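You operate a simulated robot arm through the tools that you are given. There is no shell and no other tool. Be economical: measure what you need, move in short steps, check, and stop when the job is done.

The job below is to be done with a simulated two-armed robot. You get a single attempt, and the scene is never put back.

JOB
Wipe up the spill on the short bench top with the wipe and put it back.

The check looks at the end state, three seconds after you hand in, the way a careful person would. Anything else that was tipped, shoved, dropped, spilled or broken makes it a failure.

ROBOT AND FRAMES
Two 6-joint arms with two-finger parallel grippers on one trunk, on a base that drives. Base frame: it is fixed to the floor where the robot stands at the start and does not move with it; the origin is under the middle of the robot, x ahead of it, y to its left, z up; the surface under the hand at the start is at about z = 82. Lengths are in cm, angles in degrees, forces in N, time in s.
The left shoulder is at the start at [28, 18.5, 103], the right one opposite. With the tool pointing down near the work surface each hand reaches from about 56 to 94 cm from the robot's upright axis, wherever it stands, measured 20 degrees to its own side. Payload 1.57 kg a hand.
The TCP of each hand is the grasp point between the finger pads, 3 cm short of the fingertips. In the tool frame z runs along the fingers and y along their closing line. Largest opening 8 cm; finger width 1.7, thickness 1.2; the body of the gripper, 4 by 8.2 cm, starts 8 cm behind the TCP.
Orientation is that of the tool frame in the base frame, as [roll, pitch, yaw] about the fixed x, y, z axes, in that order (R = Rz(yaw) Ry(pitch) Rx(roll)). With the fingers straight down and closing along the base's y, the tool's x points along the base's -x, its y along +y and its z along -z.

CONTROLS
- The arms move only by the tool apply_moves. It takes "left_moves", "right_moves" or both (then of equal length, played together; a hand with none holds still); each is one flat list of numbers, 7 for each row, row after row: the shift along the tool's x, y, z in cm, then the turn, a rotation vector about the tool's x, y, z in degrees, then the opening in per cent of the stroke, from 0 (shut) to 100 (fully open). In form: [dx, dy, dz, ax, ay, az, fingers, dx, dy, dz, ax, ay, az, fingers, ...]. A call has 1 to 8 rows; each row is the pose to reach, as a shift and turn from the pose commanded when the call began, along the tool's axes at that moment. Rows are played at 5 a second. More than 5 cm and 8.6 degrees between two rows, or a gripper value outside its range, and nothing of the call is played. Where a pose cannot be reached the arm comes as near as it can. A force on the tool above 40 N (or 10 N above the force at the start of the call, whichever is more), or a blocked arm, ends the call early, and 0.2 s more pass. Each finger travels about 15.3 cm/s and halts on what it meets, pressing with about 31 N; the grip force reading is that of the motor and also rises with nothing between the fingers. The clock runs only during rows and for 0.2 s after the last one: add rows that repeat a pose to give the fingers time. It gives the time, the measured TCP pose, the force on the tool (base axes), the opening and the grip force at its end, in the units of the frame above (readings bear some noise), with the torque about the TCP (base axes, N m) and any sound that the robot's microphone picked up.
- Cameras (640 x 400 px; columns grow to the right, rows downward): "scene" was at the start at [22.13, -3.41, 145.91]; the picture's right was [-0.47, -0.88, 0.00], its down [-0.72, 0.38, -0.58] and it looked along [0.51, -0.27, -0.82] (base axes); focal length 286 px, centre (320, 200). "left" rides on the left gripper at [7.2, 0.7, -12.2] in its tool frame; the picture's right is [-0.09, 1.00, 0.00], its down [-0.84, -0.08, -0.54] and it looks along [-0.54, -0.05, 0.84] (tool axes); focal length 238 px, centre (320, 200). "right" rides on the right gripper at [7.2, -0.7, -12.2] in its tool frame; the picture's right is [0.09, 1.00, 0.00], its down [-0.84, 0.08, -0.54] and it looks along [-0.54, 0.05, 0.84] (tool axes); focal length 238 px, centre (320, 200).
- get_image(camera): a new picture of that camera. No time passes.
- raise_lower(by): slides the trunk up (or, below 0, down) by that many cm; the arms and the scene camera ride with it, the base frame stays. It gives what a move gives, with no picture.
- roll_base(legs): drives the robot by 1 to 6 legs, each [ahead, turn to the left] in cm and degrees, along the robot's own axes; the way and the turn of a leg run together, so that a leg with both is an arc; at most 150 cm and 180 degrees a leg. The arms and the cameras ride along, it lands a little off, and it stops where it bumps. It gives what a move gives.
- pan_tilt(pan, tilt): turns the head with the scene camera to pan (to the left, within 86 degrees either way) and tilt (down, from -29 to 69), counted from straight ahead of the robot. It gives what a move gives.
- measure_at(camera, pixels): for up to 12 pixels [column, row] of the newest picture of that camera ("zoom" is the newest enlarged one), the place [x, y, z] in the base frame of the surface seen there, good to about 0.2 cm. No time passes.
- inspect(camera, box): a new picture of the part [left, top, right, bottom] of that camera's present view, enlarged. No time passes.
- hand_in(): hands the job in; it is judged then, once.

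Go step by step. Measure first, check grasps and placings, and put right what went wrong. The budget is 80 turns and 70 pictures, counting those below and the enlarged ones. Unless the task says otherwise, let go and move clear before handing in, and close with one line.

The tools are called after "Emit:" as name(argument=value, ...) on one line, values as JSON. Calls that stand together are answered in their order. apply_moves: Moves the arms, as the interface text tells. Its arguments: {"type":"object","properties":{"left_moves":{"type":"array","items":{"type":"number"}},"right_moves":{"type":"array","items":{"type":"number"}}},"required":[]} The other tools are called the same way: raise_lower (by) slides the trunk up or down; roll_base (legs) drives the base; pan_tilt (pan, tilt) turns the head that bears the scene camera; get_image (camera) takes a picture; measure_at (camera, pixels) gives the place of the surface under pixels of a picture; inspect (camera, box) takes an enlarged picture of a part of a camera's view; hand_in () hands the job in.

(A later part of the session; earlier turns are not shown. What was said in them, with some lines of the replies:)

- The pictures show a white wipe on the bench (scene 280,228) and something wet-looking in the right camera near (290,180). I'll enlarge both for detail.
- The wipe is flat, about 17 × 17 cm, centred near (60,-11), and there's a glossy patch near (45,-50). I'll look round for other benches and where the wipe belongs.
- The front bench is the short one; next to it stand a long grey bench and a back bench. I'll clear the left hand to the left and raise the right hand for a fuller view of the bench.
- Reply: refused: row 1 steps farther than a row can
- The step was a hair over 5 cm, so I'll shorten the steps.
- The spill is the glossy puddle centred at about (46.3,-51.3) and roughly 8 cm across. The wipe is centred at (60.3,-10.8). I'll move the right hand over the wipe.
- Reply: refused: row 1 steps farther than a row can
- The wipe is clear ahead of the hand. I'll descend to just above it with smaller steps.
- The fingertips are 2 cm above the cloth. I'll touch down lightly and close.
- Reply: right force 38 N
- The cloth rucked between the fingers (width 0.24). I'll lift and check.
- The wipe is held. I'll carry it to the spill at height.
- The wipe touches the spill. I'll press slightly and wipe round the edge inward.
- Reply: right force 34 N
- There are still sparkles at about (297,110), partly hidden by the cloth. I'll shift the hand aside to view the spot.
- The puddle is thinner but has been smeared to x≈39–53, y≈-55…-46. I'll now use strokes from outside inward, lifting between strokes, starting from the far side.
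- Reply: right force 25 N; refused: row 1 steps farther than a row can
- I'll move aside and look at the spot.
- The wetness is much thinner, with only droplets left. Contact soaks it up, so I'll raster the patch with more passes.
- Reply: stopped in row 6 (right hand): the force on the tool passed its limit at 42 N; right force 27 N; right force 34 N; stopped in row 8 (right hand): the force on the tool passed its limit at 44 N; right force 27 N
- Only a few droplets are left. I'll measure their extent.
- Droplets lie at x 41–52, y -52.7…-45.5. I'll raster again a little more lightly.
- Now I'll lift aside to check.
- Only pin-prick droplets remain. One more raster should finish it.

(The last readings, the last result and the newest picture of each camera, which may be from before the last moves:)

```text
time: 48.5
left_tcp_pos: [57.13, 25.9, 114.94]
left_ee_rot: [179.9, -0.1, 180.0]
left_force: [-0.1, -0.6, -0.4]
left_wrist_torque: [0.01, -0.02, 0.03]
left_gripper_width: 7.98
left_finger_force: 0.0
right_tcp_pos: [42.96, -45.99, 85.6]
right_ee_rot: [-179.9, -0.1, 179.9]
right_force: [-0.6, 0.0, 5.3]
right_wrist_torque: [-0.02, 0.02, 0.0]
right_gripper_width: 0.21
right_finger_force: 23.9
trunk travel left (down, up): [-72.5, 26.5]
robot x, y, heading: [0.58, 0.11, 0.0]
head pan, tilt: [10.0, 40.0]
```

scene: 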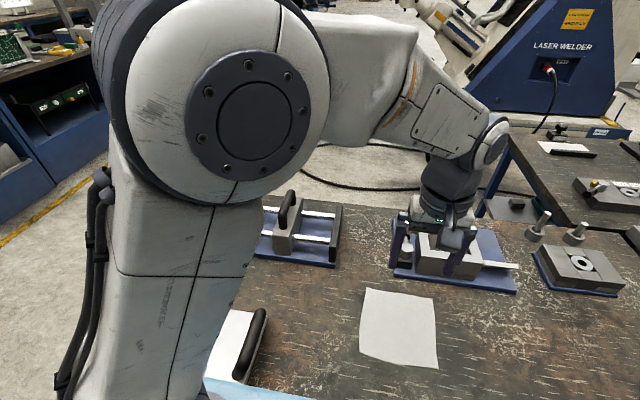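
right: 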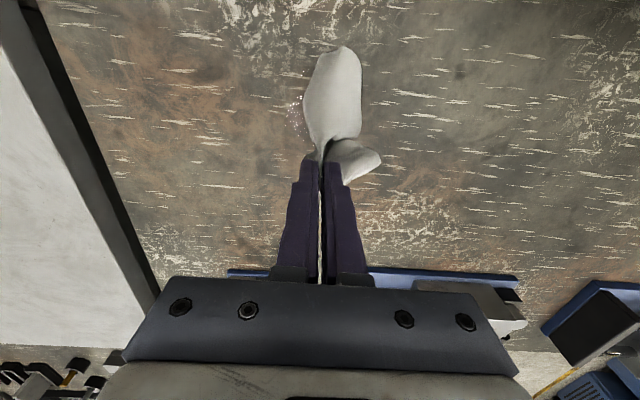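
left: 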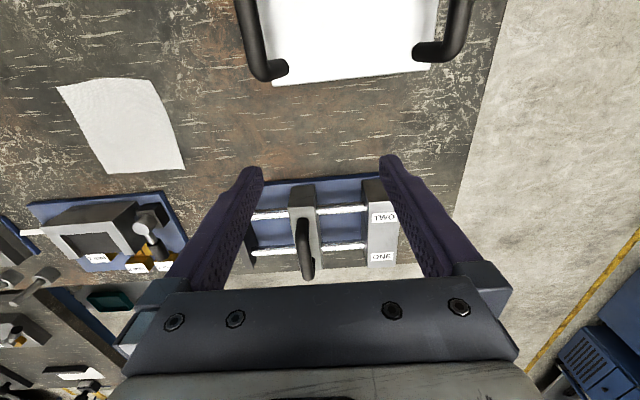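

Emit:
apply_moves(right_moves=[-3.5, 0, 0, 0, 0, 0, 0, -7, 0, 0, 0, 0, 0, 0, -10, 0, 0, 0, 0, 0, 0, -9.5, -3, 0, 0, 0, 0, 0, -6, -3, 0, 0, 0, 0, 0, -2.5, -3, 0, 0, 0, 0, 0, 1, -3, 0, 0, 0, 0, 0, 1, -5.5, 0, 0, 0, 0, 0])

Emit:
apply_moves(right_moves=[-3.5, 0, 0, 0, 0, 0, 0, -7, 0, 0, 0, 0, 0, 0, -8, 1, -4.5, 0, 0, 0, 0, -8, 4, -8, 0, 0, 0, 0, -8, 8, -11, 0, 0, 0, 0, -8, 12, -14, 0, 0, 0, 0, -8, 14, -18, 0, 0, 0, 0, -8, 14, -18, 0, 0, 0, 0])

Emit:
inspect(camera="right", box=[130, 10, 330, 135])

```text
time: 50.4
left_tcp_pos: [57.17, 25.82, 114.99]
left_ee_rot: [180.0, 0.0, 180.0]
left_force: [-0.3, 0.0, -0.3]
left_wrist_torque: [-0.01, -0.04, 0.03]
left_gripper_width: 8.0
left_finger_force: 0.1
right_tcp_pos: [41.8, -51.32, 85.51]
right_ee_rot: [-179.9, -0.2, 179.9]
right_force: [-0.6, 5.2, 20.3]
right_wrist_torque: [0.05, -0.06, 0.02]
right_gripper_width: 0.23
right_finger_force: 23.9
trunk travel left (down, up): [-72.5, 26.5]
robot x, y, heading: [-0.26, -0.33, 0.2]
head pan, tilt: [10.0, 40.0]
```

```text
time: 52.1
left_tcp_pos: [57.01, 25.94, 114.93]
left_ee_rot: [-180.0, 0.0, -179.9]
left_force: [-0.2, -0.4, 0.9]
left_wrist_torque: [-0.01, 0.03, 0.02]
left_gripper_width: 7.99
left_finger_force: 0.0
right_tcp_pos: [49.88, -37.64, 103.47]
right_ee_rot: [-179.8, -0.2, 179.9]
right_force: [0.0, -0.4, 0.2]
right_wrist_torque: [0.0, 0.01, 0.02]
right_gripper_width: 0.21
right_finger_force: 23.8
trunk travel left (down, up): [-72.5, 26.5]
robot x, y, heading: [-0.11, -0.23, 0.1]
head pan, tilt: [10.0, 40.0]
```

```text
3.20 times, centred on (230, 72) of right
```

zoom: 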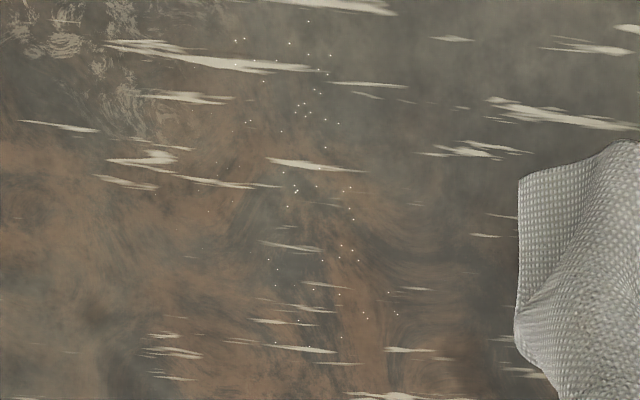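

A few pinpoints remain, perhaps redeposited by the damp pinched part. I'll sweep with the drier draped part by holding the hand about 1.2 cm higher.

Emit:
apply_moves(right_moves=[-1, -4, 1, 0, 0, 0, 0, -2, -8, 3, 0, 0, 0, 0, -3, -12, 4, 0, 0, 0, 0, -5, -14.5, 7, 0, 0, 0, 0, -7, -14.5, 11, 0, 0, 0, 0, -7, -14.5, 14.5, 0, 0, 0, 0, -7, -14.5, 16.8, 0, 0, 0, 0])

Emit:
apply_moves(right_moves=[4, 0, 0, 0, 0, 0, 0, 8, 0, 0, 0, 0, 0, 0, 12, 0, 0, 0, 0, 0, 0, 16, 0, 0, 0, 0, 0, 0, 18, 2.5, 0, 0, 0, 0, 0, 14, 2.5, 0, 0, 0, 0, 0, 10, 2.5, 0, 0, 0, 0, 0, 6, 2.5, 0, 0, 0, 0, 0])

Emit:
apply_moves(right_moves=[-4, 0, 0, 0, 0, 0, 0, -6, 2.5, 0, 0, 0, 0, 0, -2, 2.5, 0, 0, 0, 0, 0, 2, 2.5, 0, 0, 0, 0, 0, 6, 2.5, 0, 0, 0, 0, 0, 10, 2.5, 0, 0, 0, 0, 0, 6, 2.5, 0, 0, 0, 0, 0, 2, 2.5, 0, 0, 0, 0, 0])

Emit:
apply_moves(right_moves=[0, 2, -4, 0, 0, 0, 0, 1, 5, -7, 0, 0, 0, 0, 1, 8, -10, 0, 0, 0, 0, 1, 11, -13, 0, 0, 0, 0, 1, 11, -17, 0, 0, 0, 0, 1, 11, -17, 0, 0, 0, 0])

Emit:
inspect(camera="right", box=[130, 10, 330, 135])

```text
time: 53.8
left_tcp_pos: [57.22, 25.92, 114.86]
left_ee_rot: [180.0, -0.1, -180.0]
left_force: [0.3, 0.5, 0.1]
left_wrist_torque: [0.0, 0.04, 0.02]
left_gripper_width: 8.01
left_finger_force: 0.0
right_tcp_pos: [56.99, -52.04, 86.9]
right_ee_rot: [-179.8, 0.0, 179.9]
right_force: [-1.0, -0.1, -0.5]
right_wrist_torque: [-0.06, 0.02, 0.0]
right_gripper_width: 0.22
right_finger_force: 23.7
trunk travel left (down, up): [-72.5, 26.5]
robot x, y, heading: [0.0, 0.31, -0.1]
head pan, tilt: [10.0, 40.0]
```

```text
time: 55.5
left_tcp_pos: [57.21, 25.93, 114.96]
left_ee_rot: [-180.0, 0.0, 179.8]
left_force: [-0.2, 1.1, 0.7]
left_wrist_torque: [-0.02, 0.01, -0.01]
left_gripper_width: 8.01
left_finger_force: 0.0
right_tcp_pos: [50.87, -49.51, 86.75]
right_ee_rot: [-179.8, -0.2, 179.9]
right_force: [1.2, -0.5, 0.4]
right_wrist_torque: [0.03, -0.05, 0.01]
right_gripper_width: 0.23
right_finger_force: 23.8
trunk travel left (down, up): [-72.5, 26.5]
robot x, y, heading: [0.03, 0.01, 0.2]
head pan, tilt: [10.0, 40.0]
```

```text
time: 57.4
left_tcp_pos: [57.08, 25.85, 114.94]
left_ee_rot: [-180.0, 0.0, -180.0]
left_force: [-0.1, 0.3, 0.3]
left_wrist_torque: [0.02, -0.03, 0.02]
left_gripper_width: 8.0
left_finger_force: 0.1
right_tcp_pos: [48.88, -46.91, 86.78]
right_ee_rot: [-179.8, -0.1, 179.8]
right_force: [-0.6, -0.3, 0.4]
right_wrist_torque: [0.01, -0.01, -0.02]
right_gripper_width: 0.21
right_finger_force: 23.7
trunk travel left (down, up): [-72.5, 26.5]
robot x, y, heading: [0.06, -0.17, -0.3]
head pan, tilt: [10.0, 40.0]
```

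```text
time: 58.8
left_tcp_pos: [57.17, 26.04, 114.99]
left_ee_rot: [-180.0, -0.1, -180.0]
left_force: [-0.7, 0.0, -0.1]
left_wrist_torque: [0.0, -0.01, 0.01]
left_gripper_width: 7.99
left_finger_force: 0.0
right_tcp_pos: [47.81, -36.04, 103.75]
right_ee_rot: [-179.9, 0.0, 179.9]
right_force: [0.0, -0.6, 0.0]
right_wrist_torque: [0.0, 0.02, 0.01]
right_gripper_width: 0.25
right_finger_force: 23.3
trunk travel left (down, up): [-72.5, 26.5]
robot x, y, heading: [-0.02, 0.17, -0.2]
head pan, tilt: [10.0, 40.0]
```

```text
3.20 times, centred on (230, 72) of right
```

zoom: 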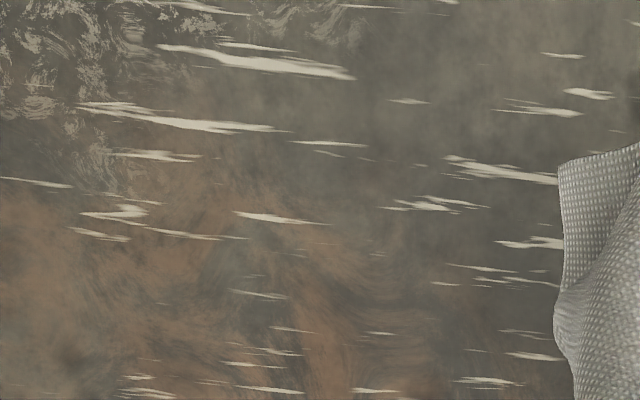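

The spot is clean. I'll check the wider view, then carry the wipe back to (60.3,-10.8).

Emit:
get_image(camera="right")

Emit:
apply_moves(right_moves=[-2.1, 4.2, 0, 0, 0, 0, 0, -4.2, 8.4, 0, 0, 0, 0, 0, -6.3, 12.6, 0, 0, 0, 0, 0, -8.4, 16.8, 0, 0, 0, 0, 0, -10.5, 21, 0, 0, 0, 0, 0, -12.5, 25.2, 0, 0, 0, 0, 0, -12.5, 25.2, 0, 0, 0, 0, 0])

Emit:
apply_moves(right_moves=[0, 0, 4, 0, 0, 0, 0, 0, 0, 8, 0, 0, 0, 0, 0, 0, 11, 0, 0, 0, 0, 0, 0, 13, 0, 0, 0, 0, 0, 0, 15, 0, 0, 0, 0, 0, 0, 17, 0, 0, 0, 0, 0, 0, 18, 0, 0, 0, 0, 0, 0, 18, 0, 0, 0, 0])

Emit:
get_image(camera="right")

```text
44 pictures are left
```

right: 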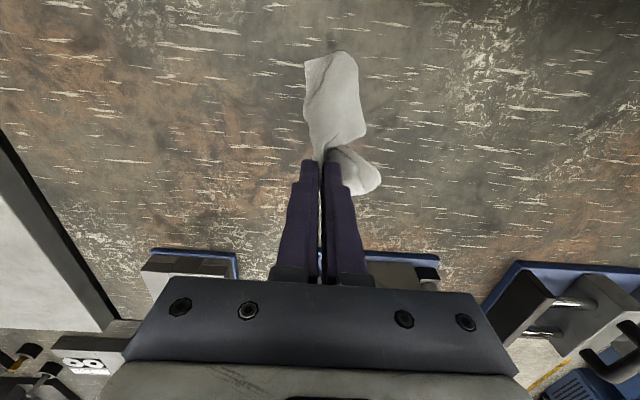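

```text
time: 60.4
left_tcp_pos: [57.16, 25.86, 114.98]
left_ee_rot: [180.0, 0.0, -179.9]
left_force: [0.3, 0.0, 0.7]
left_wrist_torque: [-0.02, -0.02, 0.02]
left_gripper_width: 8.0
left_finger_force: 0.0
right_tcp_pos: [60.7, -10.8, 103.81]
right_ee_rot: [-179.9, -0.1, 179.9]
right_force: [-0.4, 0.8, 0.1]
right_wrist_torque: [-0.03, -0.01, -0.02]
right_gripper_width: 0.22
right_finger_force: 24.1
trunk travel left (down, up): [-72.5, 26.5]
robot x, y, heading: [-0.15, -0.18, -0.1]
head pan, tilt: [10.0, 40.0]
```

```text
time: 62.1
left_tcp_pos: [57.16, 25.89, 114.98]
left_ee_rot: [-180.0, 0.0, 180.0]
left_force: [0.3, -0.3, -0.8]
left_wrist_torque: [0.0, 0.02, -0.02]
left_gripper_width: 7.98
left_finger_force: 0.0
right_tcp_pos: [60.64, -10.94, 85.64]
right_ee_rot: [180.0, 0.0, 179.9]
right_force: [-0.7, 0.4, 3.8]
right_wrist_torque: [-0.02, -0.04, 0.02]
right_gripper_width: 0.2
right_finger_force: 23.7
trunk travel left (down, up): [-72.5, 26.5]
robot x, y, heading: [-0.05, -0.22, 0.1]
head pan, tilt: [10.0, 40.0]
```

```text
43 pictures are left
```

right: 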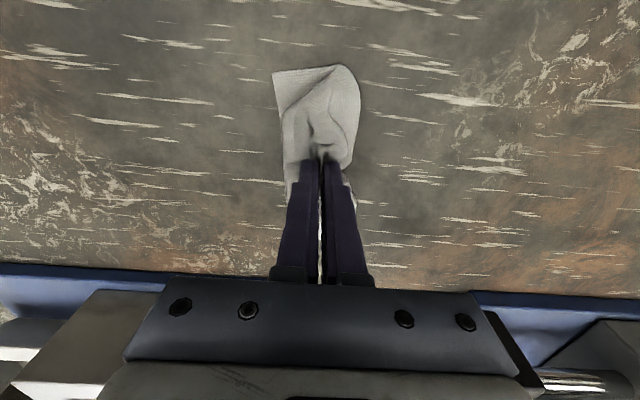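

The wipe sits on its old spot. I'll open slowly, which spreads it a bit, then rise.

Emit:
apply_moves(right_moves=[0, 0, 0, 0, 0, 0, 10, 0, 0, 0, 0, 0, 0, 25, 0, 0, 0, 0, 0, 0, 40, 0, 0, 0, 0, 0, 0, 40, 0, 0, -1, 0, 0, 0, 40, 0, 0, -3, 0, 0, 0, 40, 0, 0, -6, 0, 0, 0, 40, 0, 0, -10, 0, 0, 0, 40])

Emit:
get_image(camera="right")

```text
time: 64.0
left_tcp_pos: [57.15, 25.89, 114.99]
left_ee_rot: [-180.0, 0.0, 180.0]
left_force: [-0.4, -0.2, 0.0]
left_wrist_torque: [-0.02, -0.01, -0.02]
left_gripper_width: 8.0
left_finger_force: 0.0
right_tcp_pos: [60.49, -10.72, 95.8]
right_ee_rot: [-179.9, -0.1, 179.9]
right_force: [-0.6, -0.6, 0.2]
right_wrist_torque: [0.01, 0.01, 0.04]
right_gripper_width: 3.19
right_finger_force: 0.1
trunk travel left (down, up): [-72.5, 26.5]
robot x, y, heading: [0.18, -0.34, 0.1]
head pan, tilt: [10.0, 40.0]
```

```text
42 pictures are left
```

right: 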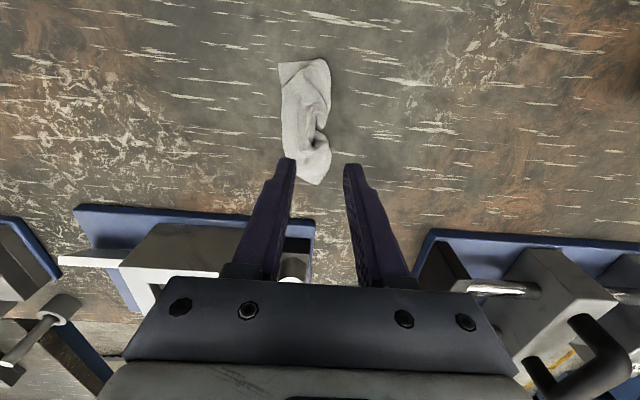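

The wipe is released but bunched. I'll rise, measure, and see it closely.

Emit:
apply_moves(right_moves=[0, 0, -4, 0, 0, 0, 60, 2, 0, -8, 0, 0, 0, 60, 4, 0, -12, 0, 0, 0, 60, 6, 0, -16, 0, 0, 0, 60, 6, 0, -16, 0, 0, 0, 60])

Emit:
get_image(camera="right")

Emit:
inspect(camera="right", box=[240, 30, 400, 130])

```text
time: 65.2
left_tcp_pos: [57.12, 25.9, 114.93]
left_ee_rot: [180.0, -0.1, 179.9]
left_force: [0.6, 0.5, 0.3]
left_wrist_torque: [-0.02, -0.01, 0.03]
left_gripper_width: 8.0
left_finger_force: 0.0
right_tcp_pos: [54.31, -10.75, 111.84]
right_ee_rot: [-179.9, -0.1, 179.8]
right_force: [-0.4, -0.1, -0.7]
right_wrist_torque: [0.0, -0.04, 0.0]
right_gripper_width: 4.78
right_finger_force: 0.0
trunk travel left (down, up): [-72.5, 26.5]
robot x, y, heading: [-0.03, 0.23, 0.2]
head pan, tilt: [10.0, 40.0]
```

```text
41 pictures are left
```

right: 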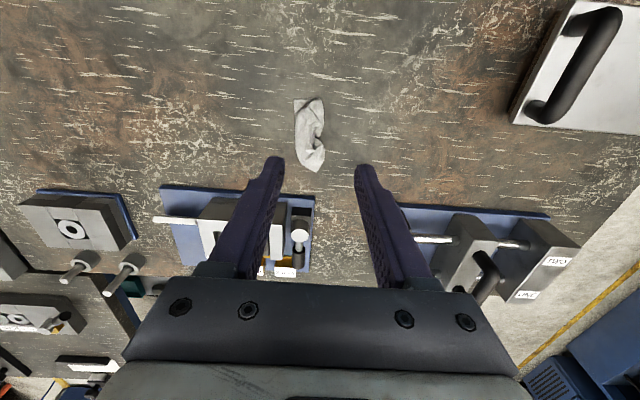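

```text
4.00 times, centred on (320, 80) of right
```

zoom: 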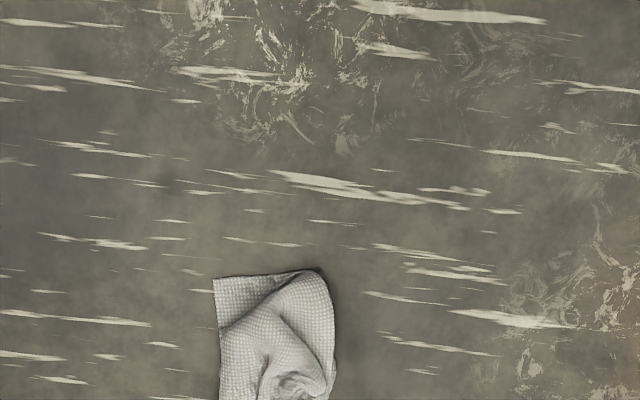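

I'll verify the bunch's position and look for any dampness or disturbance around it.

Emit:
measure_at(camera="right", pixels=[[297, 102], [321, 100], [325, 150], [302, 165], [315, 172], [310, 135], [340, 60], [345, 130]])

Emit:
inspect(camera="right", box=[260, 85, 372, 155])

```text
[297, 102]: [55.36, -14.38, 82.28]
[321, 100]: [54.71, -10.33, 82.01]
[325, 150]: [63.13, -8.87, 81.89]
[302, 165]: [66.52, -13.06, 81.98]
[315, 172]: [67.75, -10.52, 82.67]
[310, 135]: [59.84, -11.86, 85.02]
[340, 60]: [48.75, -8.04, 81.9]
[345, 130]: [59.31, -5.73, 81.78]
```

```text
5.71 times, centred on (316, 120) of right
```

zoom: 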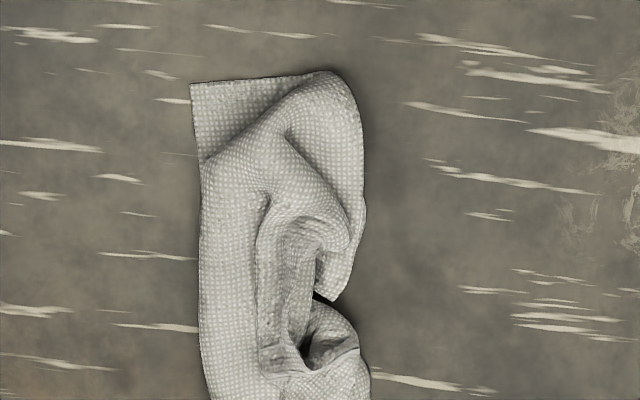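

The wipe lies wholly inside its old footprint, centred at about (61,-11.5). I'll move the hand back for a last look at the spill area and the whole bench.

Emit:
apply_moves(right_moves=[1.5, -4.4, 0, 0, 0, 0, 60, 3, -8.8, 0, 0, 0, 0, 60, 4.5, -13.2, 0, 0, 0, 0, 60, 6, -17.6, 0, 0, 0, 0, 60, 7.5, -22, 0, 0, 0, 0, 60, 9, -26.4, 0, 0, 0, 0, 60, 10.5, -30.8, 0, 0, 0, 0, 60, 12, -35.2, 0, 0, 0, 0, 60])

Emit:
get_image(camera="right")

Emit:
inspect(camera="right", box=[160, 20, 420, 182])

```text
time: 67.0
left_tcp_pos: [57.27, 25.85, 114.92]
left_ee_rot: [-180.0, 0.0, 179.9]
left_force: [-0.6, 0.1, -0.1]
left_wrist_torque: [-0.03, 0.04, -0.01]
left_gripper_width: 7.99
left_finger_force: 0.1
right_tcp_pos: [42.38, -46.01, 111.64]
right_ee_rot: [-179.9, -0.1, 179.9]
right_force: [-0.8, -0.9, 0.1]
right_wrist_torque: [-0.01, 0.02, 0.01]
right_gripper_width: 4.79
right_finger_force: 0.1
trunk travel left (down, up): [-72.5, 26.5]
robot x, y, heading: [0.3, -0.36, 0.2]
head pan, tilt: [10.0, 40.0]
```

```text
38 pictures are left
```

right: 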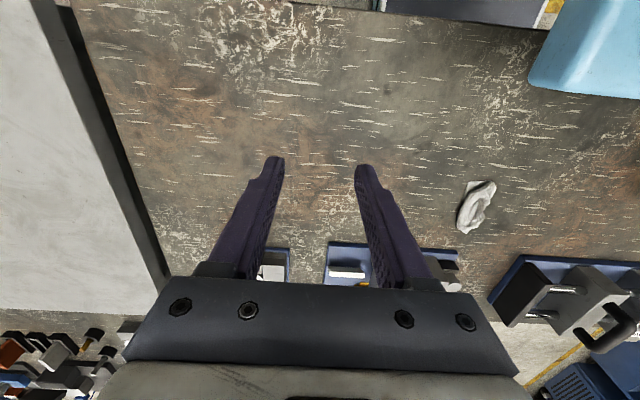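

```text
2.46 times, centred on (290, 101) of right
```

zoom: 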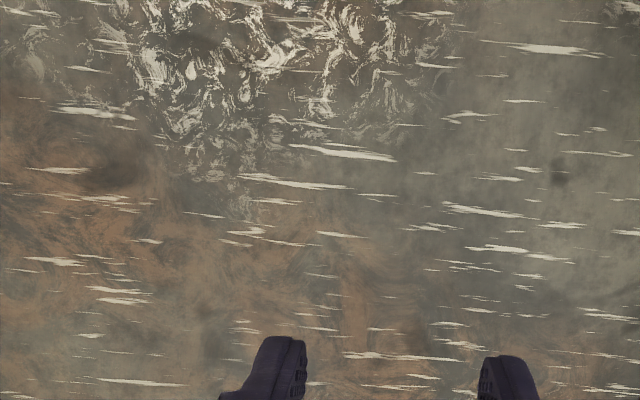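

The spill area is clean, the wipe is back on its spot, both hands are clear and the fixtures haven't moved. I'm handing in.

Emit:
hand_in()

```text
The job is handed in.
```

I wiped up the spill on the short bench top, and the last close-up shows no droplets left. The wipe is back within its original spot, though bunched up rather than laid flat, and nothing else on the bench was disturbed.
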